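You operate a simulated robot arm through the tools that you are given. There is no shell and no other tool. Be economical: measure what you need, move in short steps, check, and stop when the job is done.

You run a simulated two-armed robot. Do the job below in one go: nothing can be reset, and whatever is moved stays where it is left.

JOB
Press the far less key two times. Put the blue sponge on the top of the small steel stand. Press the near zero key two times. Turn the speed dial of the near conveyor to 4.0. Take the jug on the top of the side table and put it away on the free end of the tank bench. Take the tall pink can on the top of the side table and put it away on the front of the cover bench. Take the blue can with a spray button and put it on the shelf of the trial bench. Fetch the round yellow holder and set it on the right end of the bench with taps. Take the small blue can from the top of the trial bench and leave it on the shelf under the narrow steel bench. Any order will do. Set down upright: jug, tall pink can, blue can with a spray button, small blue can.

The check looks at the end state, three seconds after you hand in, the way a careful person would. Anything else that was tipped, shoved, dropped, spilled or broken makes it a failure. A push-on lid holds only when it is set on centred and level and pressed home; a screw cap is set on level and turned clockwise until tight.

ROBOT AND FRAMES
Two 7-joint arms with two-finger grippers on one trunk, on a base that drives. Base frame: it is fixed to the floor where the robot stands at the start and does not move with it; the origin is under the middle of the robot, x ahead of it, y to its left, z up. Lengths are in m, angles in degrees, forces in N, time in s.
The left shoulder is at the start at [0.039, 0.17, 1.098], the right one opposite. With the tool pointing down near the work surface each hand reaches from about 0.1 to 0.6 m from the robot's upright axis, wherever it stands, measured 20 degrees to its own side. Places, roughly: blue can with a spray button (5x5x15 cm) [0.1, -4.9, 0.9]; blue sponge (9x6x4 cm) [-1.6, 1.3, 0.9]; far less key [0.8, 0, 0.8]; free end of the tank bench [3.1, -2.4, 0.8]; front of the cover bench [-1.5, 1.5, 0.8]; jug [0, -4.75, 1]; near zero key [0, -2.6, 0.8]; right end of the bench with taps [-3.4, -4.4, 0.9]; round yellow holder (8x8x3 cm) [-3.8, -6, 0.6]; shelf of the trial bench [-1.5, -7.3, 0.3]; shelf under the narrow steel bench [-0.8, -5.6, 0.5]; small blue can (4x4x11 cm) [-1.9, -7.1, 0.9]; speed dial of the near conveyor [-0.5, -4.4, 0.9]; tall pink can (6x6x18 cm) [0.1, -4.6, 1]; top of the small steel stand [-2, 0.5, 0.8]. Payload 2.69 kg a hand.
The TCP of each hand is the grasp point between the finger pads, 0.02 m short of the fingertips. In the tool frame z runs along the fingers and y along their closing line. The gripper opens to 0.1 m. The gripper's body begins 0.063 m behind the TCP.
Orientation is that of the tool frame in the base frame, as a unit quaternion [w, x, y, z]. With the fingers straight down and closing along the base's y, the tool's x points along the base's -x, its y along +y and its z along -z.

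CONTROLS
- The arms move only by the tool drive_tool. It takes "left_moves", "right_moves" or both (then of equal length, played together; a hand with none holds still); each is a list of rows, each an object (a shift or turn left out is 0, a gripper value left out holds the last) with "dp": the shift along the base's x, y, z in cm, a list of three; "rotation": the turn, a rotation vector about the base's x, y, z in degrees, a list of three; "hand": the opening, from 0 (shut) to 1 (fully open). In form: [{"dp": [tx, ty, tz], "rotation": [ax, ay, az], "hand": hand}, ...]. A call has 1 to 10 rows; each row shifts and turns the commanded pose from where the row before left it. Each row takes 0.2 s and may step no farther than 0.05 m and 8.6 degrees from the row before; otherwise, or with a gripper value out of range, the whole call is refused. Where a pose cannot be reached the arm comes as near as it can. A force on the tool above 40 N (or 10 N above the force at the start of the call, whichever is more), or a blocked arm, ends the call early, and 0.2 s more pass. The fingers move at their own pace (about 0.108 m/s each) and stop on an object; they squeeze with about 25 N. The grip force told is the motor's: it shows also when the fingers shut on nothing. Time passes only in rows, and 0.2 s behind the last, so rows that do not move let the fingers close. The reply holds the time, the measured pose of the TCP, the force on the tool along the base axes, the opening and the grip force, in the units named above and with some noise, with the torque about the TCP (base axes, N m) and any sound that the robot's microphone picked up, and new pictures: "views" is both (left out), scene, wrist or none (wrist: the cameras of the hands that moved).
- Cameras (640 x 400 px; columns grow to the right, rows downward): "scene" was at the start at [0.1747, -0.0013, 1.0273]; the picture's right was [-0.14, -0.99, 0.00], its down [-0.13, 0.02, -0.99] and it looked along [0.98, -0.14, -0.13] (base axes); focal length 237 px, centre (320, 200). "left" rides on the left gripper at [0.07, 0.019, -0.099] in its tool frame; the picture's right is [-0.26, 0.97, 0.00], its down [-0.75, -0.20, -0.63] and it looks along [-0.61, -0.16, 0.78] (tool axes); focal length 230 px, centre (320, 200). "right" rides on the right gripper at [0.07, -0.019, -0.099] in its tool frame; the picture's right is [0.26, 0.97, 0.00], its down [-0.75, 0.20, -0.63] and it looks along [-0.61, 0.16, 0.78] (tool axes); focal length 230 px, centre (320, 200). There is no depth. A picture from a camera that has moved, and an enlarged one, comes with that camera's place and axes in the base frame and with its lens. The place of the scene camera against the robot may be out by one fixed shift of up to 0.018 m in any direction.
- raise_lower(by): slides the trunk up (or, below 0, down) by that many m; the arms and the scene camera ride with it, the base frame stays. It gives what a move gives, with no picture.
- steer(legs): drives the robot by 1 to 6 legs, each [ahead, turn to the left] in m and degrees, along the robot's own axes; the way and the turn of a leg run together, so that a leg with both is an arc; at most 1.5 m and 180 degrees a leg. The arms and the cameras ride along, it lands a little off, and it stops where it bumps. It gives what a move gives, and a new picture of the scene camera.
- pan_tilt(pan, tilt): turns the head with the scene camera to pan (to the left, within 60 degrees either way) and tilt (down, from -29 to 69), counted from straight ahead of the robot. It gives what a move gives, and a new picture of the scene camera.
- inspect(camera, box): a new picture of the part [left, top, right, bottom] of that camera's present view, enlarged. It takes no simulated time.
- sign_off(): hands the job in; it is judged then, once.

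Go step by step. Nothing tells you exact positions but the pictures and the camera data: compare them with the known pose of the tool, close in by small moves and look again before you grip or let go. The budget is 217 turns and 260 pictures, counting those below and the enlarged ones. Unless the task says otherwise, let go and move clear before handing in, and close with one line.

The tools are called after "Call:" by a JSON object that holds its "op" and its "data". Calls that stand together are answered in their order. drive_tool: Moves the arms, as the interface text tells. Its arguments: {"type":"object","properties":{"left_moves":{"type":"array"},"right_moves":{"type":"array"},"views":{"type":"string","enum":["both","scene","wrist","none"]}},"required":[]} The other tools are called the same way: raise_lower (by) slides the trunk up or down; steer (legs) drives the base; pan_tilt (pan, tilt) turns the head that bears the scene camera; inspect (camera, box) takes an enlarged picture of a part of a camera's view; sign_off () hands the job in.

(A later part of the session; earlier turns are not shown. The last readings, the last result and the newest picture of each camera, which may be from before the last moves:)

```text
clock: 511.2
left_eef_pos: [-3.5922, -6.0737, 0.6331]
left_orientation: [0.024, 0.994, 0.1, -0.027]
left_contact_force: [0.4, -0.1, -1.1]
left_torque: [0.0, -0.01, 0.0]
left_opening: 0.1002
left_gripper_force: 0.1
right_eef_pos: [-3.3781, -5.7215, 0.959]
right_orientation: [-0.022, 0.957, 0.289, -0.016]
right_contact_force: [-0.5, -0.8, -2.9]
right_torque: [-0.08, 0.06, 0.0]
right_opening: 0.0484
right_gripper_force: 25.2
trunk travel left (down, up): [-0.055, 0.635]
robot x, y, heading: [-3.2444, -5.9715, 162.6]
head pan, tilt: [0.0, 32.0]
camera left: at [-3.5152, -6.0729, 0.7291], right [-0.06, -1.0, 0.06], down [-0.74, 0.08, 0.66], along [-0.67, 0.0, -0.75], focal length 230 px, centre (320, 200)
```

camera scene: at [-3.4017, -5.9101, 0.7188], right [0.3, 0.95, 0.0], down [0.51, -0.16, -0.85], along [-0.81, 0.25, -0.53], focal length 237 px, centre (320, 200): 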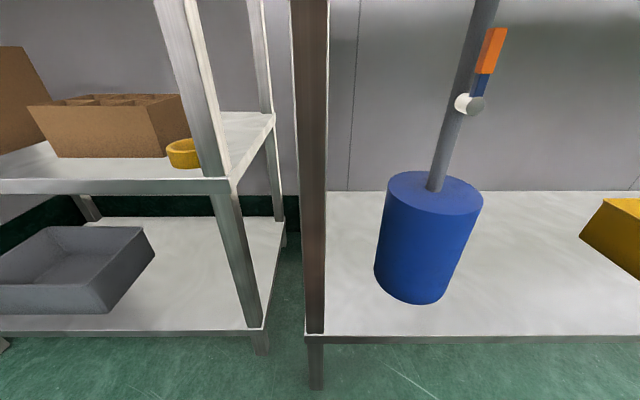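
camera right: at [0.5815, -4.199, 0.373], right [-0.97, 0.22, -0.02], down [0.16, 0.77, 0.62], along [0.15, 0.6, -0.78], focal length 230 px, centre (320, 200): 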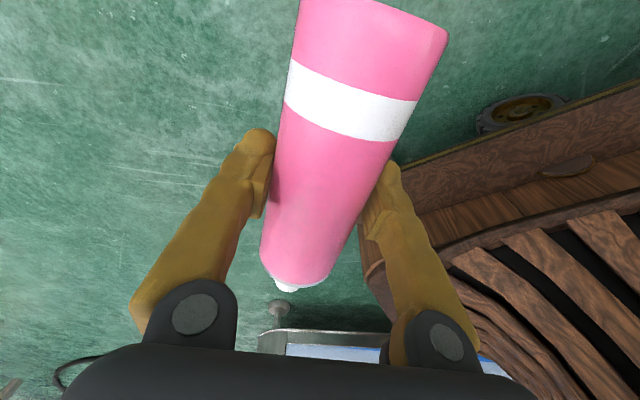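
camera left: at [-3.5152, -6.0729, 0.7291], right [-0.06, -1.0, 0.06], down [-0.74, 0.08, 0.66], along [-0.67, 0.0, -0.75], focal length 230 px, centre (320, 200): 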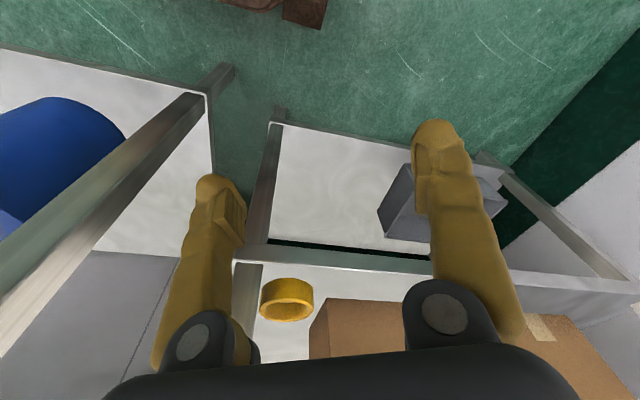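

The ring's at about (-3.825, -6.012), top ≈ 0.593. To avoid the post I reduce the yaw to about 10°, enter 4.5 cm to the left and above it, then look.

Call:
{"op": "drive_tool", "data": {"left_moves": [{"dp": [-0.8, -2.6, 0], "rotation": [3, -2.8, -6]}, {"dp": [-0.8, -2.6, 0], "rotation": [0, 0, -7]}, {"dp": [0, 0, 0], "rotation": [0, 0, -6]}, {"dp": [-3.8, 1.2, 0]}, {"dp": [-3.8, 1.2, 0]}, {"dp": [-3.8, 1.2, 0]}, {"dp": [-3.8, 1.2, 0]}, {"dp": [-3.8, 1.2, 0]}, {"dp": [0, 0, 0]}], "views": "both"}}

```text
clock: 513.2
left_eef_pos: [-3.7984, -6.0646, 0.6354]
left_orientation: [-0.002, 0.998, -0.065, -0.001]
left_contact_force: [-0.7, 0.9, 0.7]
left_torque: [-0.03, -0.03, -0.01]
left_opening: 0.1002
left_gripper_force: 0.2
right_eef_pos: [-3.3777, -5.7221, 0.9602]
right_orientation: [-0.021, 0.957, 0.288, -0.016]
right_contact_force: [0.0, 0.6, -3.0]
right_torque: [0.01, 0.04, -0.01]
right_opening: 0.0481
right_gripper_force: 24.9
trunk travel left (down, up): [-0.055, 0.635]
robot x, y, heading: [-3.2435, -5.9738, 162.6]
head pan, tilt: [0.0, 32.0]
camera scene: at [-3.4127, -5.9068, 0.7164], right [0.3, 0.95, 0.0], down [0.52, -0.16, -0.84], along [-0.8, 0.25, -0.54], focal length 237 px, centre (320, 200)
camera left: at [-3.7311, -6.0928, 0.7346], right [-0.38, -0.92, 0.0], down [-0.72, 0.29, 0.63], along [-0.58, 0.24, -0.77], focal length 230 px, centre (320, 200)
```

scene: 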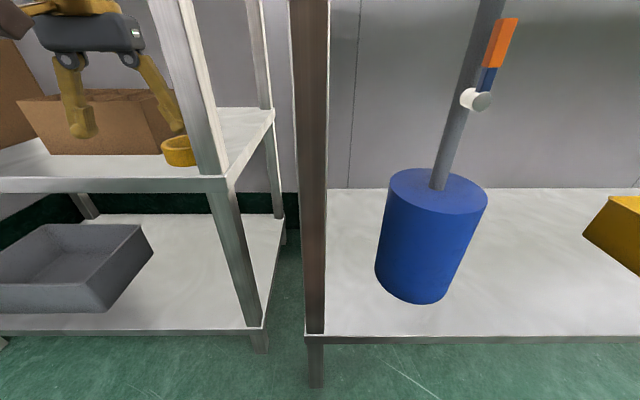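
left: 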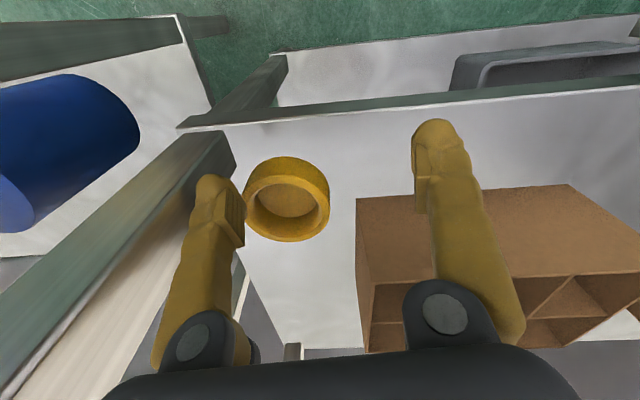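

Ring centre is 5.3 cm ahead and 3.5 cm right of the hand; path is free. I move over it, descend and close.

Call:
{"op": "drive_tool", "data": {"left_moves": [{"dp": [-2.5, 0.8, 0]}, {"dp": [-2.5, 0.8, 0]}, {"dp": [0.5, 1.7, 0]}, {"dp": [0.5, 1.6, 0]}, {"dp": [0, 0, 0]}], "views": "wrist"}}

```text
clock: 514.4
left_eef_pos: [-3.837, -6.0151, 0.6344]
left_orientation: [-0.002, 0.998, -0.064, -0.001]
left_contact_force: [0.8, 0.4, 0.2]
left_torque: [0.02, 0.0, -0.01]
left_opening: 0.1003
left_gripper_force: 0.1
right_eef_pos: [-3.3783, -5.7226, 0.9604]
right_orientation: [-0.02, 0.957, 0.288, -0.016]
right_contact_force: [0.9, 0.2, -2.4]
right_torque: [-0.05, 0.03, 0.05]
right_opening: 0.048
right_gripper_force: 25.2
trunk travel left (down, up): [-0.055, 0.635]
robot x, y, heading: [-3.2459, -5.9692, 162.7]
head pan, tilt: [0.0, 32.0]
camera left: at [-3.7693, -6.0431, 0.7339], right [-0.38, -0.92, 0.0], down [-0.72, 0.29, 0.63], along [-0.58, 0.24, -0.78], focal length 230 px, centre (320, 200)
```

left: 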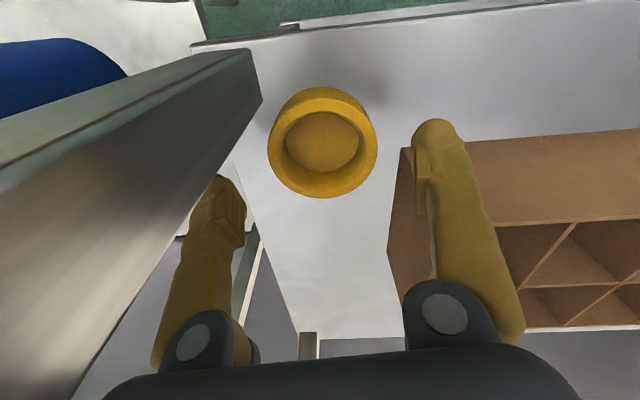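

Centred within 4 mm. Descend and close.

Call:
{"op": "drive_tool", "data": {"left_moves": [{"dp": [0.3, -0.3, -2]}, {"dp": [0, 0, -1.8]}, {"dp": [0, 0, -1]}, {"dp": [0, 0, -0.5]}, {"dp": [0, 0, 0]}, {"hand": 0}, {"dp": [0, 0, 0]}, {"dp": [0, 0, 0]}], "views": "wrist"}}

```text
clock: 516.2
left_eef_pos: [-3.8365, -6.0188, 0.5806]
left_orientation: [-0.002, 0.998, -0.065, -0.001]
left_contact_force: [-1.0, -0.9, 0.6]
left_torque: [-0.05, -0.01, 0.02]
left_opening: 0.0771
left_gripper_force: 25.3
right_eef_pos: [-3.3795, -5.7218, 0.9603]
right_orientation: [-0.021, 0.957, 0.288, -0.016]
right_contact_force: [-0.9, -0.6, -2.6]
right_torque: [-0.03, 0.01, 0.0]
right_opening: 0.0481
right_gripper_force: 25.1
trunk travel left (down, up): [-0.055, 0.635]
robot x, y, heading: [-3.2431, -5.9684, 162.4]
head pan, tilt: [0.0, 32.0]
camera left: at [-3.7679, -6.0457, 0.6801], right [-0.38, -0.92, 0.0], down [-0.72, 0.29, 0.63], along [-0.58, 0.24, -0.78], focal length 230 px, centre (320, 200)
```

left: 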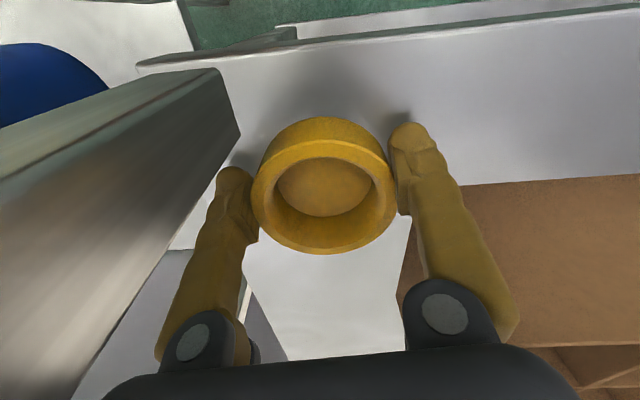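

Ring gripped. I lift, shift left past the post, and pull straight out.

Call:
{"op": "drive_tool", "data": {"left_moves": [{"dp": [0, 0, 2.5]}, {"dp": [0, 0, 2.5]}, {"dp": [-0.6, -2.1, 0]}, {"dp": [-0.7, -2.3, 0]}, {"dp": [4.4, -1.4, 0]}, {"dp": [4.4, -1.4, 0]}, {"dp": [4.4, -1.4, 0]}, {"dp": [4.4, -1.4, 0]}, {"dp": [4.4, -1.4, 0]}, {"dp": [0, 0, 0]}], "views": "none"}}

Call:
{"op": "steer", "data": {"legs": [[-0.5, 0], [0, -75]]}}

```text
clock: 518.4
left_eef_pos: [-3.6292, -6.1326, 0.63]
left_orientation: [-0.002, 0.998, -0.065, -0.001]
left_contact_force: [-0.6, 0.3, -1.0]
left_torque: [-0.02, 0.0, -0.01]
left_opening: 0.0747
left_gripper_force: 25.2
right_eef_pos: [-3.3782, -5.723, 0.96]
right_orientation: [-0.022, 0.957, 0.288, -0.017]
right_contact_force: [-0.4, -0.4, -2.9]
right_torque: [-0.02, 0.08, 0.0]
right_opening: 0.0482
right_gripper_force: 24.5
trunk travel left (down, up): [-0.055, 0.635]
robot x, y, heading: [-3.2457, -5.9665, 163.0]
head pan, tilt: [0.0, 32.0]
```

```text
clock: 524.7
left_eef_pos: [-3.0174, -5.7869, 0.6302]
left_orientation: [-0.001, 0.751, -0.661, 0.001]
left_contact_force: [0.1, 0.2, -1.7]
left_torque: [-0.02, 0.04, -0.05]
left_opening: 0.0742
left_gripper_force: 24.8
right_eef_pos: [-2.5577, -5.9304, 0.9659]
right_orientation: [-0.044, 0.933, -0.357, -0.006]
right_contact_force: [0.3, 0.4, -2.8]
right_torque: [0.02, 0.05, 0.01]
right_opening: 0.0483
right_gripper_force: 25.5
trunk travel left (down, up): [-0.055, 0.635]
robot x, y, heading: [-2.7702, -6.1189, 87.3]
head pan, tilt: [0.0, 32.0]
camera scene: at [-2.7641, -5.9354, 0.7164], right [1.0, -0.05, 0.0], down [-0.03, -0.54, -0.84], along [0.04, 0.84, -0.54], focal length 237 px, centre (320, 200)
```

scene: 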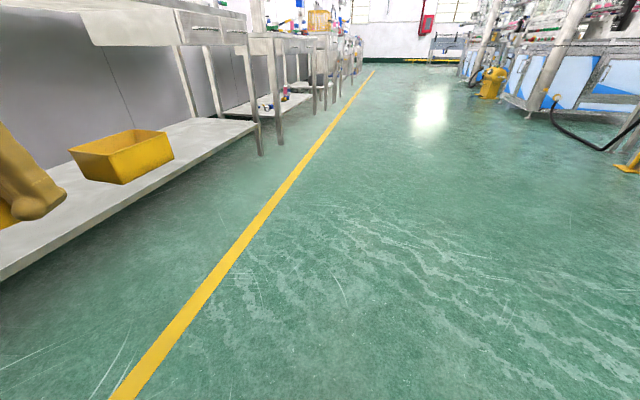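

Now to the bench with taps: I drive up the aisle, face its right end near (-3.4, -4.4) and raise the trunk.

Call:
{"op": "raise_lower", "data": {"by": 0.3}}

Call:
{"op": "steer", "data": {"legs": [[0, -3], [1.5, 0], [0.1, 0], [0, 78]]}}

```text
clock: 527.7
left_eef_pos: [-3.0176, -5.7965, 0.9354]
left_orientation: [-0.008, 0.75, -0.662, -0.004]
left_contact_force: [0.1, 0.6, -1.4]
left_torque: [-0.02, 0.03, 0.0]
left_opening: 0.074
left_gripper_force: 25.0
right_eef_pos: [-2.5585, -5.9403, 1.2627]
right_orientation: [-0.034, 0.934, -0.356, -0.002]
right_contact_force: [-0.4, 0.0, -2.9]
right_torque: [-0.02, 0.02, -0.03]
right_opening: 0.0481
right_gripper_force: 24.9
trunk travel left (down, up): [-0.355, 0.335]
robot x, y, heading: [-2.7676, -6.1181, 87.4]
head pan, tilt: [0.0, 32.0]
```

```text
clock: 539.7
left_eef_pos: [-2.9686, -4.6664, 0.9341]
left_orientation: [-0.004, 0.996, -0.086, -0.008]
left_contact_force: [-0.3, -1.1, -1.1]
left_torque: [0.01, -0.05, 0.02]
left_opening: 0.0731
left_gripper_force: 25.0
right_eef_pos: [-2.6923, -4.2712, 1.2678]
right_orientation: [-0.035, 0.962, 0.268, -0.037]
right_contact_force: [-0.6, -0.5, -2.5]
right_torque: [-0.06, 0.0, 0.02]
right_opening: 0.0482
right_gripper_force: 24.9
trunk travel left (down, up): [-0.355, 0.335]
robot x, y, heading: [-2.5852, -4.5114, 160.4]
head pan, tilt: [0.0, 32.0]
camera scene: at [-2.7551, -4.4413, 1.0164], right [0.34, 0.94, 0.0], down [0.51, -0.18, -0.84], along [-0.79, 0.28, -0.54], focal length 237 px, centre (320, 200)
```

scene: 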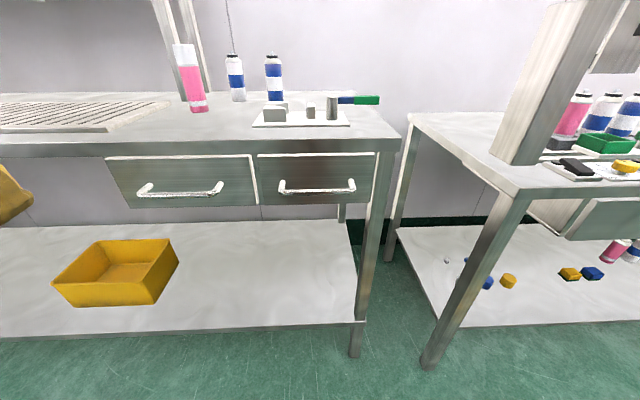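

The right end of this bench has a tray at the back but a free strip in front. I'll set the ring near (-3.252, -4.428). Drive 13 cm in, then bring the hand over it at a safe height and check.

Call:
{"op": "steer", "data": {"legs": [[0.13, 0]]}}

Call:
{"op": "drive_tool", "data": {"left_moves": [{"dp": [0, 0, 4]}, {"dp": [0, 0, 2]}, {"dp": [1.4, 4, 0]}, {"dp": [1.4, 4, 0]}, {"dp": [1.4, 4, 0]}, {"dp": [-4, 1.4, 0]}, {"dp": [-4, 1.4, 0]}, {"dp": [-4, 1.4, 0]}, {"dp": [-3, 1, 0]}, {"dp": [0, 0, 0]}], "views": "both"}}

```text
clock: 541.0
left_eef_pos: [-3.0633, -4.633, 0.9444]
left_orientation: [-0.009, 0.996, -0.085, -0.024]
left_contact_force: [0.1, -0.3, -0.5]
left_torque: [-0.03, -0.01, 0.03]
left_opening: 0.0726
left_gripper_force: 24.8
right_eef_pos: [-2.7761, -4.2415, 1.2746]
right_orientation: [-0.048, 0.961, 0.269, -0.053]
right_contact_force: [-0.1, 0.3, -1.7]
right_torque: [-0.01, 0.06, 0.04]
right_opening: 0.048
right_gripper_force: 24.5
trunk travel left (down, up): [-0.355, 0.335]
robot x, y, heading: [-2.7084, -4.469, 160.2]
head pan, tilt: [0.0, 32.0]
camera scene: at [-2.8415, -4.4104, 1.0227], right [0.34, 0.94, 0.0], down [0.48, -0.17, -0.86], along [-0.81, 0.29, -0.51], focal length 237 px, centre (320, 200)
```

scene: 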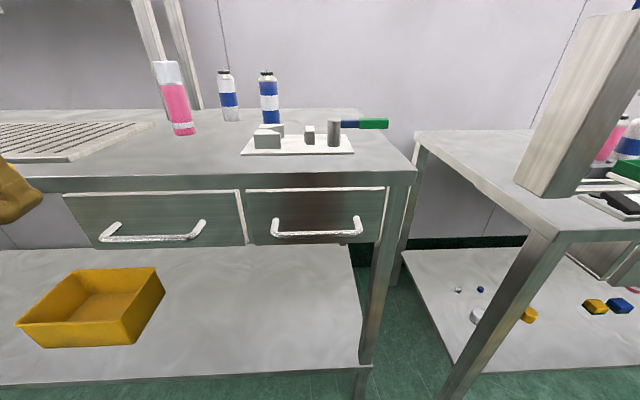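

```text
clock: 543.2
left_eef_pos: [-3.1906, -4.4566, 0.9989]
left_orientation: [-0.005, 0.996, -0.085, -0.015]
left_contact_force: [1.1, 0.2, -1.0]
left_torque: [0.01, 0.04, -0.02]
left_opening: 0.0727
left_gripper_force: 24.4
right_eef_pos: [-2.8061, -4.2304, 1.2668]
right_orientation: [-0.034, 0.962, 0.269, -0.032]
right_contact_force: [0.6, 0.4, -3.2]
right_torque: [-0.03, 0.12, 0.01]
right_opening: 0.0482
right_gripper_force: 24.7
trunk travel left (down, up): [-0.355, 0.335]
robot x, y, heading: [-2.705, -4.467, 160.1]
head pan, tilt: [0.0, 32.0]
camera scene: at [-2.8771, -4.3975, 1.0168], right [0.34, 0.94, 0.0], down [0.51, -0.18, -0.84], along [-0.79, 0.28, -0.54], focal length 237 px, centre (320, 200)
camera left: at [-3.1224, -4.4874, 1.0975], right [-0.42, -0.91, 0.0], down [-0.69, 0.32, 0.65], along [-0.59, 0.27, -0.76], focal length 230 px, centre (320, 200)
```

scene: 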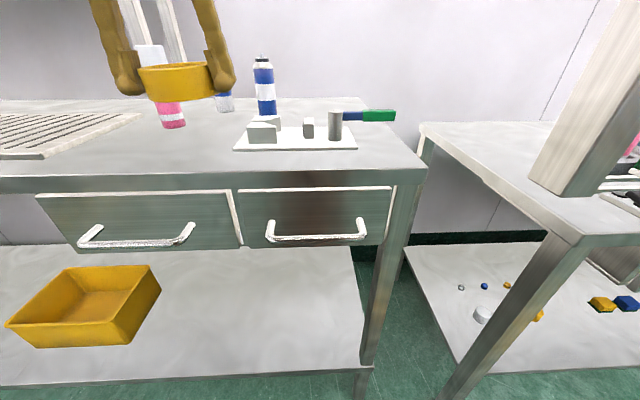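
left: 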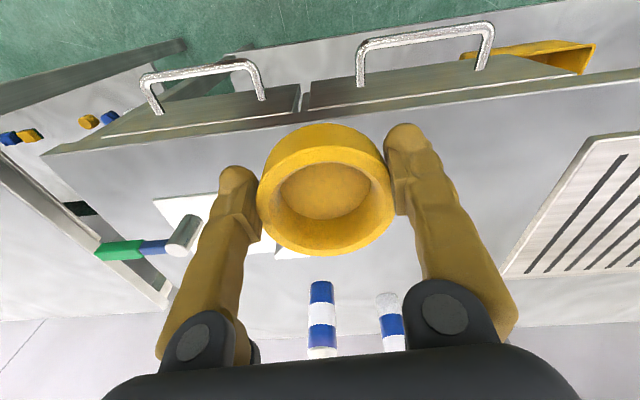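

The hand is above the front edge; I move 6.5 cm inward and 3 cm left (clear of the tray's corner) and lower in steps.

Call:
{"op": "drive_tool", "data": {"left_moves": [{"dp": [-3.6, -0.3, 0]}, {"dp": [-3.5, -0.3, 0]}, {"dp": [0, 0, -4]}, {"dp": [0, 0, -3.5]}, {"dp": [0, 0, -0.8]}, {"dp": [0, 0, -0.5]}, {"dp": [0, 0, -0.4]}, {"dp": [0, 0, 0]}], "views": "scene"}}

```text
clock: 545.0
left_eef_pos: [-3.2644, -4.4603, 0.9058]
left_orientation: [-0.006, 0.996, -0.085, -0.012]
left_contact_force: [0.7, 0.6, 0.1]
left_torque: [-0.03, -0.04, 0.02]
left_opening: 0.0727
left_gripper_force: 25.4
right_eef_pos: [-2.8083, -4.2283, 1.2668]
right_orientation: [-0.033, 0.962, 0.268, -0.03]
right_contact_force: [-0.1, -0.6, -3.2]
right_torque: [0.0, 0.05, 0.01]
right_opening: 0.0481
right_gripper_force: 24.4
trunk travel left (down, up): [-0.355, 0.335]
robot x, y, heading: [-2.7065, -4.4677, 160.2]
head pan, tilt: [0.0, 32.0]
camera scene: at [-2.8793, -4.3968, 1.0164], right [0.34, 0.94, 0.0], down [0.51, -0.18, -0.84], along [-0.79, 0.28, -0.54], focal length 237 px, centre (320, 200)
```

scene: 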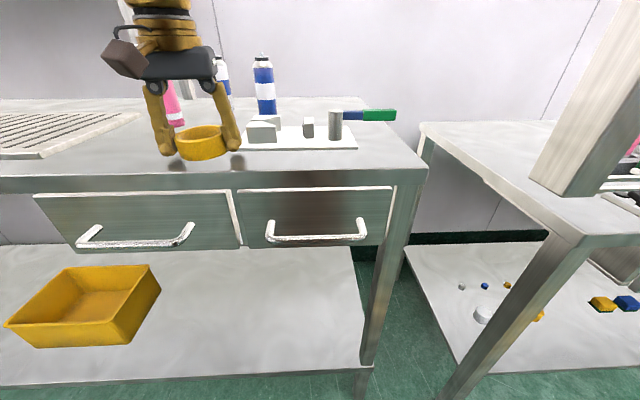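

Call:
{"op": "drive_tool", "data": {"left_moves": [{"dp": [-0.2, -1.2, 0]}, {"dp": [0, 0, -0.5]}, {"dp": [0, 0, -0.4]}, {"dp": [0, 0, -0.4]}, {"dp": [0, 0, -0.4]}, {"dp": [0, 0, -0.4]}, {"dp": [0, 0, 0]}], "views": "none"}}

```text
clock: 546.0
left_eef_pos: [-3.2559, -4.4764, 0.907]
left_orientation: [-0.009, 0.996, -0.085, -0.027]
left_contact_force: [-0.1, 0.3, -0.2]
left_torque: [0.02, 0.0, -0.01]
left_opening: 0.0732
left_gripper_force: 25.0
right_eef_pos: [-2.7953, -4.2343, 1.2622]
right_orientation: [-0.026, 0.962, 0.27, -0.018]
right_contact_force: [0.5, 0.2, -3.4]
right_torque: [-0.01, 0.07, -0.03]
right_opening: 0.0482
right_gripper_force: 24.8
trunk travel left (down, up): [-0.355, 0.335]
robot x, y, heading: [-2.708, -4.4678, 160.2]
head pan, tilt: [0.0, 32.0]
stopped in row 4 (left hand): the force on the tool passed its limit at 49 N (the readings are from after the stop); the commanded pose is now the measured one
```

Contact was felt at about 0.90. I ease down gently and release.

Call:
{"op": "drive_tool", "data": {"left_moves": [{"dp": [0, 0, -0.4]}, {"dp": [0, 0, -0.2]}, {"dp": [0, 0, 0]}], "views": "wrist"}}

```text
clock: 546.8
left_eef_pos: [-3.2562, -4.4756, 0.9003]
left_orientation: [-0.009, 0.996, -0.085, -0.027]
left_contact_force: [1.4, -1.7, 7.2]
left_torque: [-0.22, -0.14, 0.0]
left_opening: 0.0731
left_gripper_force: 25.0
right_eef_pos: [-2.7943, -4.2332, 1.2646]
right_orientation: [-0.026, 0.962, 0.269, -0.02]
right_contact_force: [0.1, 0.6, -2.4]
right_torque: [-0.03, 0.05, -0.01]
right_opening: 0.0481
right_gripper_force: 24.9
trunk travel left (down, up): [-0.355, 0.335]
robot x, y, heading: [-2.7107, -4.4689, 160.3]
head pan, tilt: [0.0, 32.0]
camera left: at [-3.1856, -4.5074, 0.9964], right [-0.42, -0.91, 0.0], down [-0.67, 0.31, 0.67], along [-0.61, 0.28, -0.74], focal length 230 px, centre (320, 200)
```

left: 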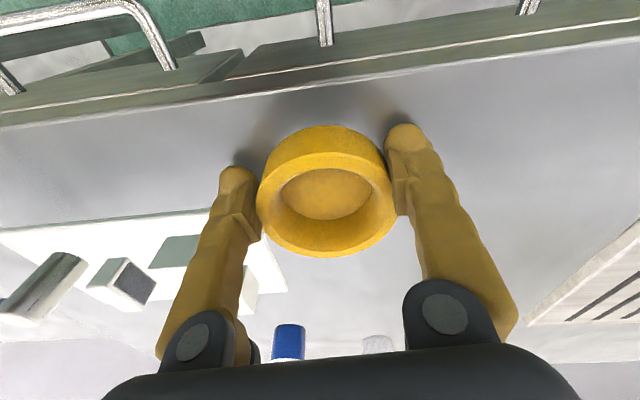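

Call:
{"op": "drive_tool", "data": {"left_moves": [{"dp": [0, 0, 0.1], "hand": 0.9}, {"dp": [0, 0, 0]}, {"dp": [0, 0, 0]}, {"dp": [0, 0, 3]}, {"dp": [0, 0, 4]}, {"dp": [0, 0, 4]}, {"dp": [3, -1, 2]}, {"dp": [4, -1.4, 2]}, {"dp": [0, 0, 0]}], "views": "scene"}}

```text
clock: 548.8
left_eef_pos: [-3.188, -4.4984, 1.0512]
left_orientation: [-0.009, 0.996, -0.085, -0.025]
left_contact_force: [-0.7, 0.5, -1.1]
left_torque: [-0.03, 0.0, 0.01]
left_opening: 0.0902
left_gripper_force: 0.0
right_eef_pos: [-2.797, -4.2329, 1.264]
right_orientation: [-0.025, 0.963, 0.269, -0.018]
right_contact_force: [-1.0, -0.7, -3.1]
right_torque: [-0.04, 0.04, 0.0]
right_opening: 0.0485
right_gripper_force: 25.6
trunk travel left (down, up): [-0.355, 0.335]
robot x, y, heading: [-2.7064, -4.4731, 160.3]
head pan, tilt: [0.0, 32.0]
camera scene: at [-2.88, -4.3966, 1.0162], right [0.34, 0.94, 0.0], down [0.51, -0.18, -0.84], along [-0.79, 0.28, -0.55], focal length 237 px, centre (320, 200)
```

scene: 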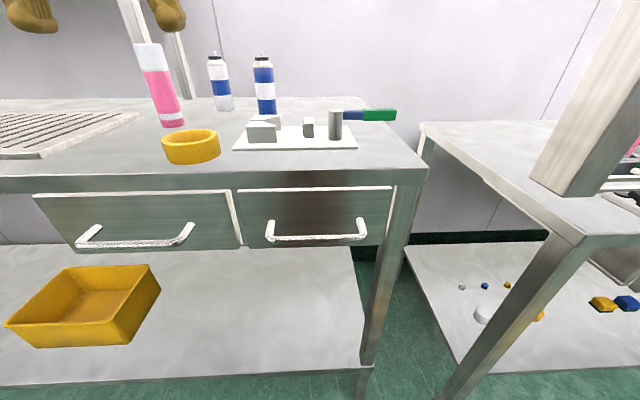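

The ring stands on the right end of the bench. Next the pink can: drive up the aisle to the cover bench.

Call:
{"op": "steer", "data": {"legs": [[-0.2, 0], [0, -101], [1.5, 0], [0.29, 0], [0, 19.3], [1.5, 0]]}}

Call:
{"op": "steer", "data": {"legs": [[1.5, 0], [0.95, 0]]}}

```text
clock: 571.5
left_eef_pos: [-1.5269, -0.9968, 1.0507]
left_orientation: [-0.024, 0.711, -0.703, -0.014]
left_contact_force: [0.3, 0.2, 0.5]
left_torque: [-0.01, 0.0, -0.01]
left_opening: 0.0901
left_gripper_force: 0.0
right_eef_pos: [-1.195, -1.3358, 1.263]
right_orientation: [-0.031, 0.912, -0.409, 0.002]
right_contact_force: [0.1, 0.2, -3.6]
right_torque: [0.05, 0.07, -0.02]
right_opening: 0.0481
right_gripper_force: 25.1
trunk travel left (down, up): [-0.355, 0.335]
robot x, y, heading: [-1.4108, -1.4656, 80.3]
head pan, tilt: [0.0, 32.0]
camera scene: at [-1.3858, -1.2786, 1.0163], right [0.99, -0.16, 0.0], down [-0.09, -0.54, -0.84], along [0.14, 0.83, -0.54], focal length 237 px, centre (320, 200)
```

scene: 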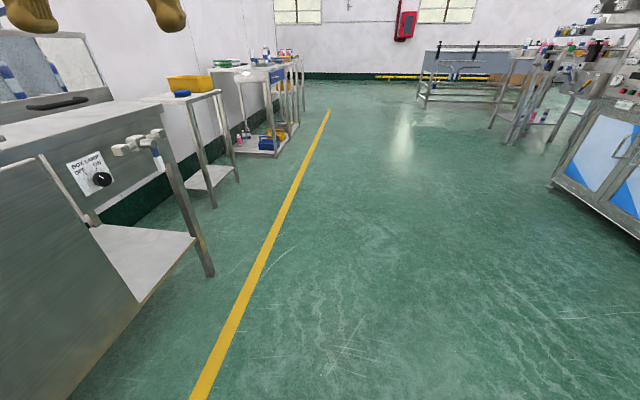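

```text
clock: 583.3
left_eef_pos: [-1.2346, 1.3586, 1.0582]
left_orientation: [-0.029, 0.731, -0.682, -0.019]
left_contact_force: [-1.0, 1.2, -0.4]
left_torque: [-0.02, 0.01, 0.02]
left_opening: 0.09
left_gripper_force: 0.0
right_eef_pos: [-0.8834, 1.0362, 1.2652]
right_orientation: [-0.039, 0.923, -0.383, -0.001]
right_contact_force: [-0.1, -0.3, -2.2]
right_torque: [0.04, 0.05, -0.01]
right_opening: 0.0482
right_gripper_force: 25.4
trunk travel left (down, up): [-0.355, 0.335]
robot x, y, heading: [-1.0884, 0.9178, 83.8]
head pan, tilt: [0.0, 32.0]
camera scene: at [-1.0743, 1.1024, 1.0163], right [0.99, -0.1, 0.0], down [-0.06, -0.54, -0.84], along [0.09, 0.83, -0.54], focal length 237 px, centre (320, 200)
```

scene: 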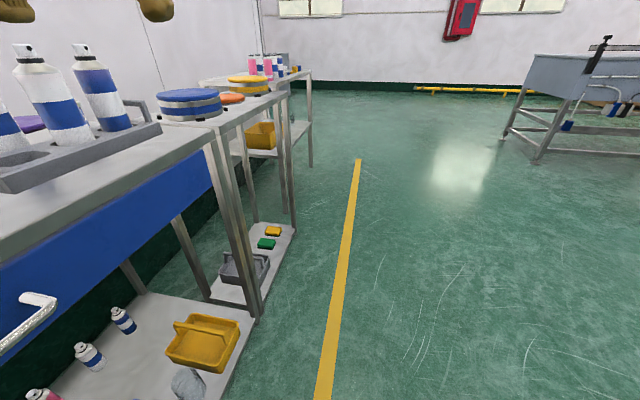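

I reposition 25 cm away from the bench, facing it (heading 165°), then re-orient the right hand so the pink can becomes upright.

Call:
{"op": "steer", "data": {"legs": [[0, -74], [0.3, 0], [0, 155]]}}

Call:
{"op": "raise_lower", "data": {"by": -0.28}}

Call:
{"op": "drive_tool", "data": {"right_moves": [{"dp": [0, 0, 0], "rotation": [0, 0, -8.3]}, {"dp": [-1, 0.3, 0], "rotation": [0, 0, -8.3]}, {"dp": [-2, 0.5, 0], "rotation": [0, 0, -8.3]}, {"dp": [-2, 0.5, 0], "rotation": [0, 0, -8.3]}, {"dp": [-2, 0.5, 0], "rotation": [0, 0, -8.3]}, {"dp": [-2, 0.5, 0], "rotation": [0, 0, -8.3]}, {"dp": [-2, 0.5, 0]}, {"dp": [-2, 0.5, 0]}, {"dp": [0, 0, 0]}], "views": "none"}}

```text
clock: 595.2
left_eef_pos: [-1.236, 0.8876, 1.0634]
left_orientation: [-0.011, 0.998, -0.044, -0.042]
left_contact_force: [0.4, -0.9, 0.2]
left_torque: [0.0, 0.01, 0.0]
left_opening: 0.0902
left_gripper_force: 0.0
right_eef_pos: [-0.8599, 1.1842, 1.2664]
right_orientation: [-0.033, 0.95, 0.308, -0.031]
right_contact_force: [-0.9, 0.4, -2.3]
right_torque: [-0.06, 0.03, 0.02]
right_opening: 0.048
right_gripper_force: 25.6
trunk travel left (down, up): [-0.355, 0.335]
robot x, y, heading: [-0.7861, 0.9781, 165.1]
head pan, tilt: [0.0, 32.0]
camera scene: at [-0.9631, 1.0374, 1.0164], right [0.26, 0.97, 0.0], down [0.53, -0.14, -0.84], along [-0.81, 0.22, -0.54], focal length 237 px, centre (320, 200)
```

scene: 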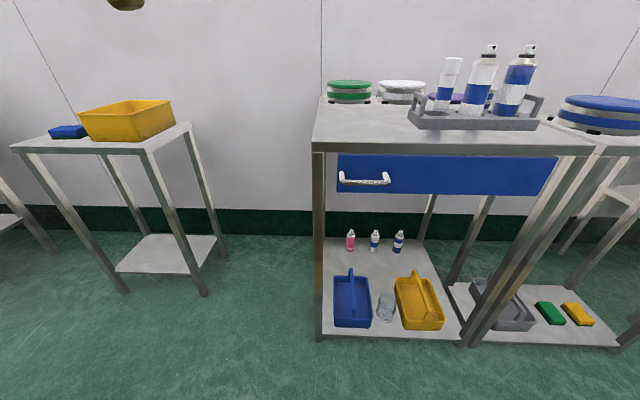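

```text
clock: 598.0
left_eef_pos: [-1.2197, 0.8826, 0.7897]
left_orientation: [-0.012, 0.998, -0.044, -0.049]
left_contact_force: [-0.1, -0.3, -1.0]
left_torque: [0.03, 0.01, -0.02]
left_opening: 0.0898
left_gripper_force: 0.1
right_eef_pos: [-0.8443, 1.1794, 0.986]
right_orientation: [-0.028, 0.95, 0.309, -0.024]
right_contact_force: [0.0, 0.6, -2.3]
right_torque: [-0.05, 0.07, -0.05]
right_opening: 0.0483
right_gripper_force: 25.5
trunk travel left (down, up): [-0.075, 0.615]
robot x, y, heading: [-0.7886, 0.9797, 165.0]
head pan, tilt: [0.0, 32.0]
```

```text
clock: 600.0
left_eef_pos: [-1.2186, 0.8835, 0.7907]
left_orientation: [-0.012, 0.998, -0.044, -0.049]
left_contact_force: [-0.8, 0.2, -0.2]
left_torque: [0.02, 0.0, -0.01]
left_opening: 0.0897
left_gripper_force: 0.1
right_eef_pos: [-0.9704, 1.2125, 0.9877]
right_orientation: [-0.051, 0.991, -0.121, -0.019]
right_contact_force: [-0.7, 0.2, -3.7]
right_torque: [0.02, 0.03, -0.02]
right_opening: 0.0484
right_gripper_force: 24.8
trunk travel left (down, up): [-0.075, 0.615]
robot x, y, heading: [-0.7867, 0.9796, 165.0]
head pan, tilt: [0.0, 32.0]
```

The spot left of the can tray (about (-1.47, 1.31)) is free. I pitch the right hand forward 90° while extending, so the can comes upright, then check.

Call:
{"op": "drive_tool", "data": {"right_moves": [{"dp": [-2.4, 0.6, 0], "rotation": [-6, -1.4, 0]}, {"dp": [-2.4, 0.6, 0], "rotation": [2.2, 8.2, 0]}, {"dp": [-2.4, 0.6, 0], "rotation": [2.2, 8.2, 0]}, {"dp": [-2.4, 0.6, 0], "rotation": [2.2, 8.2, 0]}, {"dp": [-2.4, 0.6, 0], "rotation": [2.2, 8.2, 0]}, {"dp": [-2.4, 0.6, 0], "rotation": [2.2, 8.2, 0]}, {"dp": [-2.4, 0.6, 0], "rotation": [2.2, 8.2, 0]}, {"dp": [-2.4, 0.6, 0], "rotation": [2.2, 8.2, 0]}, {"dp": [-2.4, 0.6, 0], "rotation": [2.2, 8.2, 0]}, {"dp": [-2.4, 0.6, 0], "rotation": [2.2, 8.2, 0]}], "views": "none"}}

Call:
{"op": "drive_tool", "data": {"right_moves": [{"dp": [0, 0, 0], "rotation": [2.2, 8.2, 0]}, {"dp": [0, 0, 0], "rotation": [1.5, 5.5, 0]}, {"dp": [0, 0, 0]}, {"dp": [0, 0, 0]}], "views": "both"}}

```text
clock: 602.2
left_eef_pos: [-1.2183, 0.8829, 0.7899]
left_orientation: [-0.013, 0.998, -0.044, -0.05]
left_contact_force: [-0.3, -1.6, 0.4]
left_torque: [-0.01, 0.0, 0.04]
left_opening: 0.09
left_gripper_force: 0.1
right_eef_pos: [-1.2103, 1.2708, 0.9876]
right_orientation: [-0.087, 0.78, -0.094, -0.612]
right_contact_force: [-0.5, -0.1, -2.7]
right_torque: [0.03, 0.02, -0.04]
right_opening: 0.0484
right_gripper_force: 25.4
trunk travel left (down, up): [-0.075, 0.615]
robot x, y, heading: [-0.7881, 0.9777, 165.1]
head pan, tilt: [0.0, 32.0]
```

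```text
clock: 603.2
left_eef_pos: [-1.2189, 0.8829, 0.7892]
left_orientation: [-0.013, 0.998, -0.044, -0.05]
left_contact_force: [-0.1, -0.3, 0.0]
left_torque: [-0.02, -0.02, -0.02]
left_opening: 0.09
left_gripper_force: 0.0
right_eef_pos: [-1.211, 1.2702, 0.9873]
right_orientation: [0.1, -0.698, 0.085, 0.704]
right_contact_force: [0.0, 0.3, -2.3]
right_torque: [0.01, -0.05, -0.03]
right_opening: 0.0485
right_gripper_force: 25.2
trunk travel left (down, up): [-0.075, 0.615]
robot x, y, heading: [-0.7852, 0.9795, 164.8]
head pan, tilt: [0.0, 32.0]
camera scene: at [-0.9587, 1.0362, 0.7364], right [0.26, 0.97, 0.0], down [0.53, -0.14, -0.84], along [-0.81, 0.22, -0.54], focal length 237 px, centre (320, 200)
camera right: at [-1.1099, 1.2656, 0.9179], right [-0.25, -0.93, -0.28], down [0.56, -0.37, 0.74], along [-0.79, 0.03, 0.61], focal length 230 px, centre (320, 200)
```

scene: 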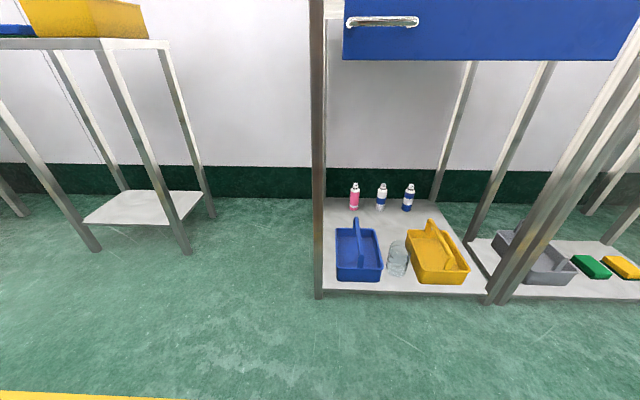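
right: 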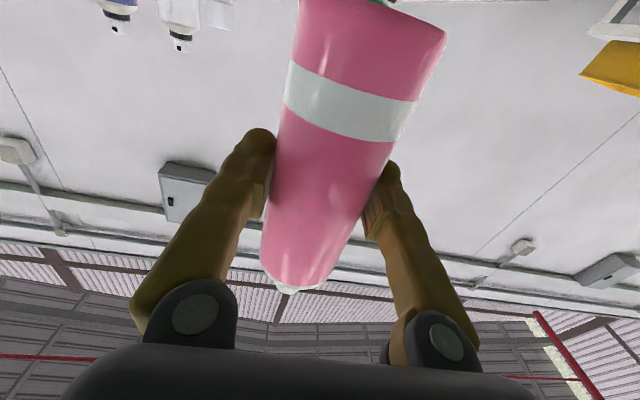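

The can is upright in a level grip. I drive 22 cm in and position it over the spot.

Call:
{"op": "steer", "data": {"legs": [[0.22, 0]]}}

Call:
{"op": "drive_tool", "data": {"right_moves": [{"dp": [-0.5, -2, 0]}, {"dp": [-2, -0.5, 0]}, {"dp": [-2, 0.5, 0]}, {"dp": [0, 0, 0]}], "views": "wrist"}}

```text
clock: 604.9
left_eef_pos: [-1.4322, 0.9422, 0.7902]
left_orientation: [-0.013, 0.998, -0.045, -0.049]
left_contact_force: [0.9, -0.1, 0.1]
left_torque: [0.02, -0.01, 0.01]
left_opening: 0.0901
left_gripper_force: 0.1
right_eef_pos: [-1.4209, 1.3293, 0.9882]
right_orientation: [0.101, -0.698, 0.087, 0.703]
right_contact_force: [0.0, 0.3, -2.6]
right_torque: [0.0, 0.01, 0.01]
right_opening: 0.0484
right_gripper_force: 24.9
trunk travel left (down, up): [-0.075, 0.615]
robot x, y, heading: [-1.0017, 1.0349, 164.5]
head pan, tilt: [0.0, 32.0]
camera scene: at [-1.1707, 1.094, 0.7363], right [0.26, 0.96, 0.0], down [0.53, -0.14, -0.84], along [-0.81, 0.22, -0.54], focal length 237 px, centre (320, 200)
```

scene: 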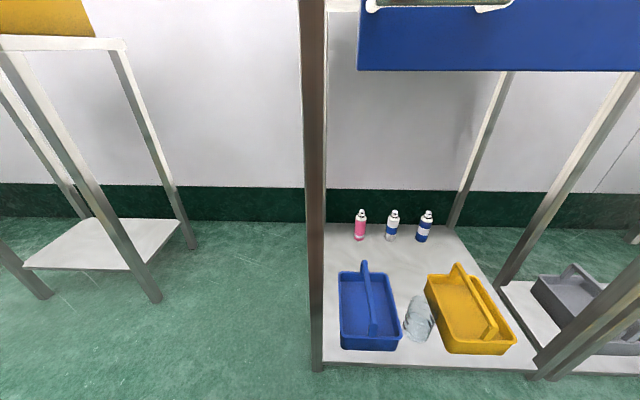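

```text
clock: 605.9
left_eef_pos: [-1.4185, 0.9384, 0.7862]
left_orientation: [-0.011, 0.998, -0.045, -0.044]
left_contact_force: [-0.9, 0.0, -0.4]
left_torque: [-0.03, 0.0, -0.01]
left_opening: 0.0898
left_gripper_force: 0.1
right_eef_pos: [-1.4517, 1.3073, 0.9945]
right_orientation: [0.103, -0.692, 0.085, 0.709]
right_contact_force: [0.7, -0.1, -2.9]
right_torque: [0.0, 0.0, 0.0]
right_opening: 0.0481
right_gripper_force: 25.2
trunk travel left (down, up): [-0.075, 0.615]
robot x, y, heading: [-1.0007, 1.0374, 164.7]
head pan, tilt: [0.0, 32.0]
camera right: at [-1.3525, 1.3008, 0.9239], right [-0.26, -0.92, -0.28], down [0.57, -0.38, 0.73], along [-0.78, 0.03, 0.62], focal length 230 px, centre (320, 200)
```

right: 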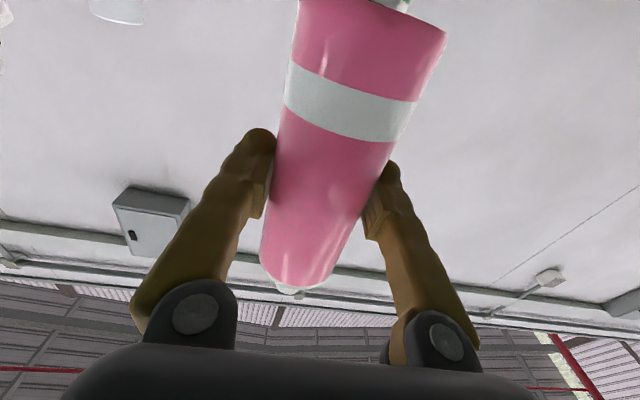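

The can is about 6 cm inside the edge, with the wrist camera just outside it. I lower with the trunk 5 cm, then creep down.

Call:
{"op": "raise_lower", "data": {"by": -0.05}}

Call:
{"op": "drive_tool", "data": {"right_moves": [{"dp": [0, 0, -0.4], "rotation": [-0.4, -1.5, 0]}, {"dp": [0, 0, -0.4]}, {"dp": [0, 0, -0.4]}, {"dp": [0, 0, -0.4]}, {"dp": [0, 0, 0]}], "views": "wrist"}}

```text
clock: 606.8
left_eef_pos: [-1.4179, 0.9375, 0.7373]
left_orientation: [-0.012, 0.998, -0.045, -0.045]
left_contact_force: [-0.3, -0.2, 0.6]
left_torque: [-0.01, 0.0, -0.01]
left_opening: 0.0902
left_gripper_force: 0.0
right_eef_pos: [-1.4516, 1.3062, 0.9446]
right_orientation: [0.103, -0.692, 0.085, 0.709]
right_contact_force: [0.3, -0.7, -2.4]
right_torque: [-0.01, -0.01, -0.03]
right_opening: 0.0484
right_gripper_force: 25.2
trunk travel left (down, up): [-0.025, 0.665]
robot x, y, heading: [-0.9987, 1.0394, 164.9]
head pan, tilt: [0.0, 32.0]
```

```text
clock: 608.0
left_eef_pos: [-1.4185, 0.9383, 0.7375]
left_orientation: [-0.011, 0.998, -0.046, -0.044]
left_contact_force: [0.3, 0.7, -0.9]
left_torque: [0.0, 0.0, 0.02]
left_opening: 0.09
left_gripper_force: 0.2
right_eef_pos: [-1.451, 1.3061, 0.9286]
right_orientation: [-0.101, 0.702, -0.085, -0.7]
right_contact_force: [0.2, 0.3, -3.0]
right_torque: [-0.01, 0.03, 0.0]
right_opening: 0.0483
right_gripper_force: 25.0
trunk travel left (down, up): [-0.025, 0.665]
robot x, y, heading: [-0.9993, 1.0375, 164.9]
head pan, tilt: [0.0, 32.0]
camera right: at [-1.35, 1.2995, 0.8599], right [-0.25, -0.93, -0.28], down [0.55, -0.37, 0.75], along [-0.8, 0.03, 0.6], focal length 230 px, centre (320, 200)
```

right: 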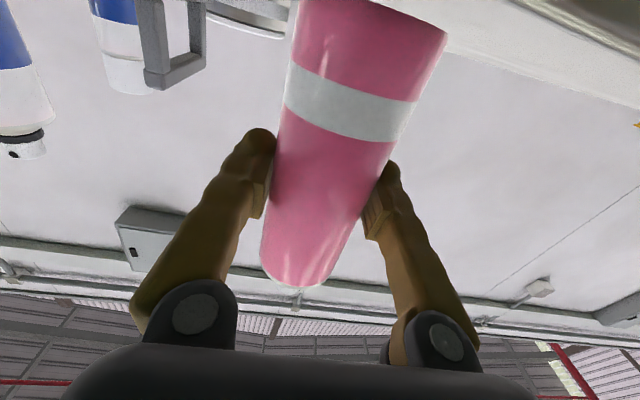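

Call:
{"op": "drive_tool", "data": {"right_moves": [{"dp": [0, 0, -0.4]}, {"dp": [0, 0, -0.4]}, {"dp": [0, 0, -0.4]}, {"dp": [0, 0, -0.4]}, {"dp": [0, 0, -0.4]}, {"dp": [0, 0, 0]}], "views": "wrist"}}

```text
clock: 609.4
left_eef_pos: [-1.4177, 0.9379, 0.7376]
left_orientation: [-0.012, 0.998, -0.046, -0.046]
left_contact_force: [-0.2, 0.5, -0.1]
left_torque: [-0.02, 0.0, 0.0]
left_opening: 0.0902
left_gripper_force: 0.1
right_eef_pos: [-1.4509, 1.3059, 0.9111]
right_orientation: [-0.101, 0.701, -0.086, -0.701]
right_contact_force: [-3.6, 2.1, 20.6]
right_torque: [-0.43, 0.25, -0.04]
right_opening: 0.0485
right_gripper_force: 25.5
trunk travel left (down, up): [-0.025, 0.665]
robot x, y, heading: [-1.0044, 1.0367, 164.9]
head pan, tilt: [0.0, 32.0]
camera right: at [-1.3501, 1.2995, 0.8418], right [-0.25, -0.93, -0.28], down [0.55, -0.37, 0.74], along [-0.79, 0.03, 0.61], focal length 230 px, centre (320, 200)
```

right: 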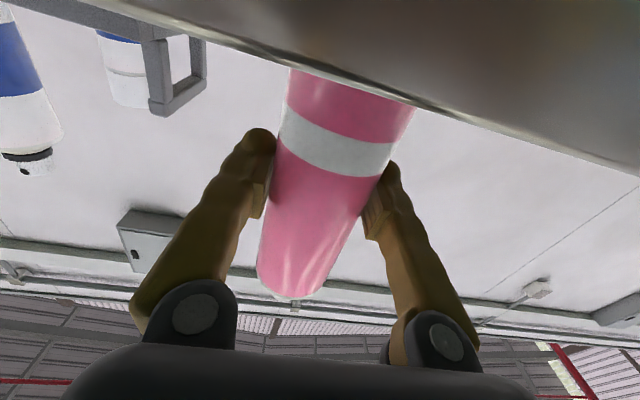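

Touching the bench; the can leans about 3.5° sideways. I lift a hair, roll it true, and set it down again.

Call:
{"op": "drive_tool", "data": {"right_moves": [{"dp": [0, 0, 0.4]}, {"dp": [0, 0, 0], "rotation": [-3.4, 0.9, 0]}, {"dp": [0, 0, -0.3]}, {"dp": [0, 0, -0.2]}, {"dp": [0, 0, 0]}], "views": "wrist"}}

```text
clock: 610.6
left_eef_pos: [-1.418, 0.9388, 0.7365]
left_orientation: [-0.011, 0.998, -0.046, -0.046]
left_contact_force: [0.3, 0.4, -0.4]
left_torque: [-0.01, 0.02, -0.01]
left_opening: 0.0902
left_gripper_force: 0.1
right_eef_pos: [-1.4515, 1.3048, 0.9118]
right_orientation: [0.079, -0.698, 0.108, 0.704]
right_contact_force: [-4.9, 0.8, 16.2]
right_torque: [0.47, 0.15, 0.08]
right_opening: 0.0483
right_gripper_force: 24.5
trunk travel left (down, up): [-0.025, 0.665]
robot x, y, heading: [-0.9978, 1.0384, 164.7]
head pan, tilt: [0.0, 32.0]
camera right: at [-1.3514, 1.2956, 0.8405], right [-0.26, -0.94, -0.22], down [0.57, -0.33, 0.76], along [-0.78, 0.07, 0.62], focal length 230 px, centre (320, 200)
```

right: 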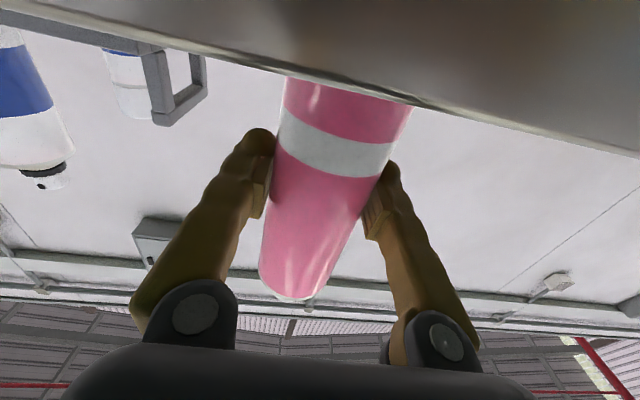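

Vertical now. I open and retreat straight back.

Call:
{"op": "drive_tool", "data": {"right_moves": [{"dp": [0, 0, 0.1]}, {"hand": 0.6}, {"hand": 0.75}, {"dp": [0, 0, 0]}, {"dp": [1.5, -0.4, 0]}, {"dp": [3, -0.8, 0]}, {"dp": [3, -0.8, 0]}, {"dp": [0, 0, 0]}], "views": "wrist"}}

```text
clock: 612.4
left_eef_pos: [-1.419, 0.9384, 0.7379]
left_orientation: [-0.012, 0.998, -0.045, -0.044]
left_contact_force: [0.0, -0.3, 0.2]
left_torque: [0.02, 0.03, 0.01]
left_opening: 0.0899
left_gripper_force: 0.1
right_eef_pos: [-1.3779, 1.2887, 0.9099]
right_orientation: [0.079, -0.699, 0.107, 0.703]
right_contact_force: [0.3, -0.8, -0.3]
right_torque: [0.0, 0.0, -0.01]
right_opening: 0.075
right_gripper_force: 0.1
trunk travel left (down, up): [-0.025, 0.665]
robot x, y, heading: [-0.998, 1.038, 164.4]
head pan, tilt: [0.0, 32.0]
camera right: at [-1.2773, 1.2772, 0.84], right [-0.26, -0.94, -0.22], down [0.56, -0.33, 0.76], along [-0.79, 0.07, 0.61], focal length 230 px, centre (320, 200)
```

right: 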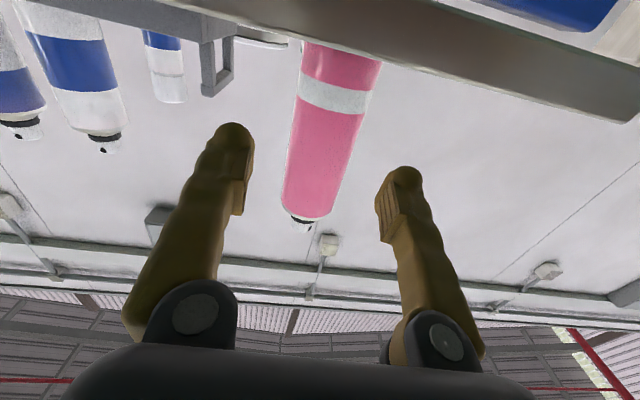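

The tall pink can stands upright on the front of the cover bench. Now the jug: back off, raise the trunk, straighten the right hand, and start the trip back.

Call:
{"op": "steer", "data": {"legs": [[-0.42, 0]]}}

Call:
{"op": "raise_lower", "data": {"by": 0.32}}

Call:
{"op": "drive_tool", "data": {"right_moves": [{"rotation": [-2.3, -8.2, 0], "hand": 1}, {"rotation": [-2.3, -8.2, 0]}, {"rotation": [-2.3, -8.2, 0]}, {"rotation": [-2.3, -8.2, 0]}, {"rotation": [-2.3, -8.2, 0]}, {"rotation": [-2.3, -8.2, 0]}, {"rotation": [-2.3, -8.2, 0]}, {"rotation": [-2.3, -8.2, 0]}, {"rotation": [-2.3, -8.2, 0]}, {"rotation": [-2.3, -8.2, 0]}], "views": "none"}}

Call:
{"op": "steer", "data": {"legs": [[0, 101], [1.5, 0], [1.5, 0], [1.5, 0], [1.5, 0]]}}

```text
clock: 613.8
left_eef_pos: [-1.2801, 0.8969, 0.7411]
left_orientation: [-0.017, 0.998, -0.043, -0.05]
left_contact_force: [0.9, -1.1, -0.3]
left_torque: [0.09, 0.06, -0.04]
left_opening: 0.0901
left_gripper_force: 0.1
right_eef_pos: [-1.2393, 1.2447, 0.9171]
right_orientation: [0.081, -0.695, 0.103, 0.707]
right_contact_force: [1.2, -0.7, -0.4]
right_torque: [0.01, -0.02, -0.09]
right_opening: 0.075
right_gripper_force: 0.1
trunk travel left (down, up): [-0.025, 0.665]
robot x, y, heading: [-0.8773, 1.0023, 164.7]
head pan, tilt: [0.0, 32.0]
stopped in leg 1: the robot was blocked; the commanded pose is now the measured one
camera scene: at [-1.0382, 1.0558, 0.6882], right [0.26, 0.97, 0.0], down [0.52, -0.14, -0.84], along [-0.81, 0.22, -0.54], focal length 237 px, centre (320, 200)
```

scene: 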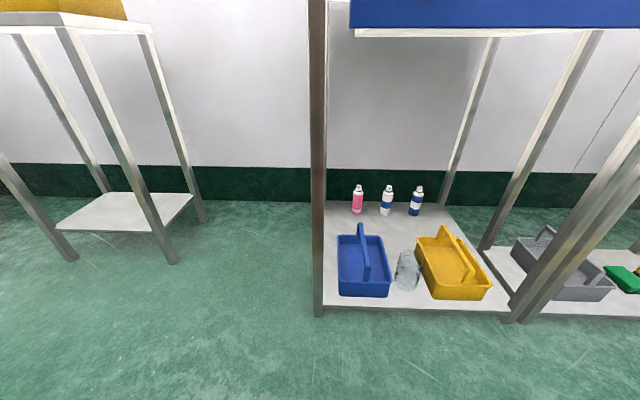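

```text
clock: 617.0
left_eef_pos: [-1.2826, 0.9006, 1.0502]
left_orientation: [-0.013, 0.998, -0.045, -0.034]
left_contact_force: [1.0, -0.1, 0.6]
left_torque: [0.02, 0.0, 0.01]
left_opening: 0.0898
left_gripper_force: 0.1
right_eef_pos: [-1.2478, 1.2532, 1.2391]
right_orientation: [0.082, -0.691, 0.115, 0.709]
right_contact_force: [0.7, -0.9, -1.0]
right_torque: [0.01, 0.0, -0.02]
right_opening: 0.0752
right_gripper_force: 0.1
trunk travel left (down, up): [-0.345, 0.345]
robot x, y, heading: [-0.874, 1.0, 164.7]
head pan, tilt: [0.0, 32.0]
```

```text
clock: 619.2
left_eef_pos: [-1.2837, 0.8996, 1.0511]
left_orientation: [-0.013, 0.998, -0.044, -0.034]
left_contact_force: [0.5, 0.2, 0.5]
left_torque: [0.01, -0.04, -0.03]
left_opening: 0.0899
left_gripper_force: 0.1
right_eef_pos: [-1.2437, 1.2503, 1.2342]
right_orientation: [0.0, 0.987, -0.154, -0.045]
right_contact_force: [-0.5, -0.7, 0.7]
right_torque: [-0.02, -0.01, 0.02]
right_opening: 0.0999
right_gripper_force: 0.0
trunk travel left (down, up): [-0.345, 0.345]
robot x, y, heading: [-0.8726, 1.0001, 165.3]
head pan, tilt: [0.0, 32.0]
```

```text
clock: 620.1
left_eef_pos: [-1.237, 0.8803, 1.034]
left_orientation: [-0.006, 0.999, -0.035, -0.003]
left_contact_force: [1.4, -0.4, -0.2]
left_torque: [0.03, 0.08, -0.01]
left_opening: 0.0901
left_gripper_force: 0.0
right_eef_pos: [-1.2088, 1.2321, 1.241]
right_orientation: [-0.002, 0.988, -0.144, -0.053]
right_contact_force: [0.9, -0.1, 0.5]
right_torque: [0.04, 0.07, 0.04]
right_opening: 0.1001
right_gripper_force: 0.1
trunk travel left (down, up): [-0.345, 0.345]
robot x, y, heading: [-0.8764, 1.0082, 165.8]
head pan, tilt: [0.0, 32.0]
stopped in leg 1: the robot was blocked; the commanded pose is now the measured one
camera scene: at [-1.0474, 1.0559, 1.007], right [0.24, 0.97, 0.0], down [0.53, -0.13, -0.84], along [-0.82, 0.21, -0.54], focal length 237 px, centre (320, 200)
```

scene: 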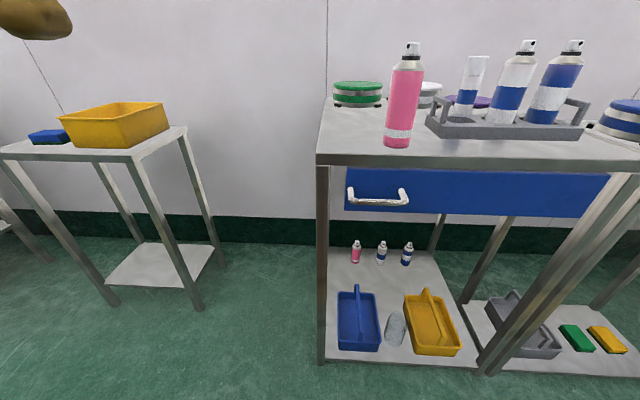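

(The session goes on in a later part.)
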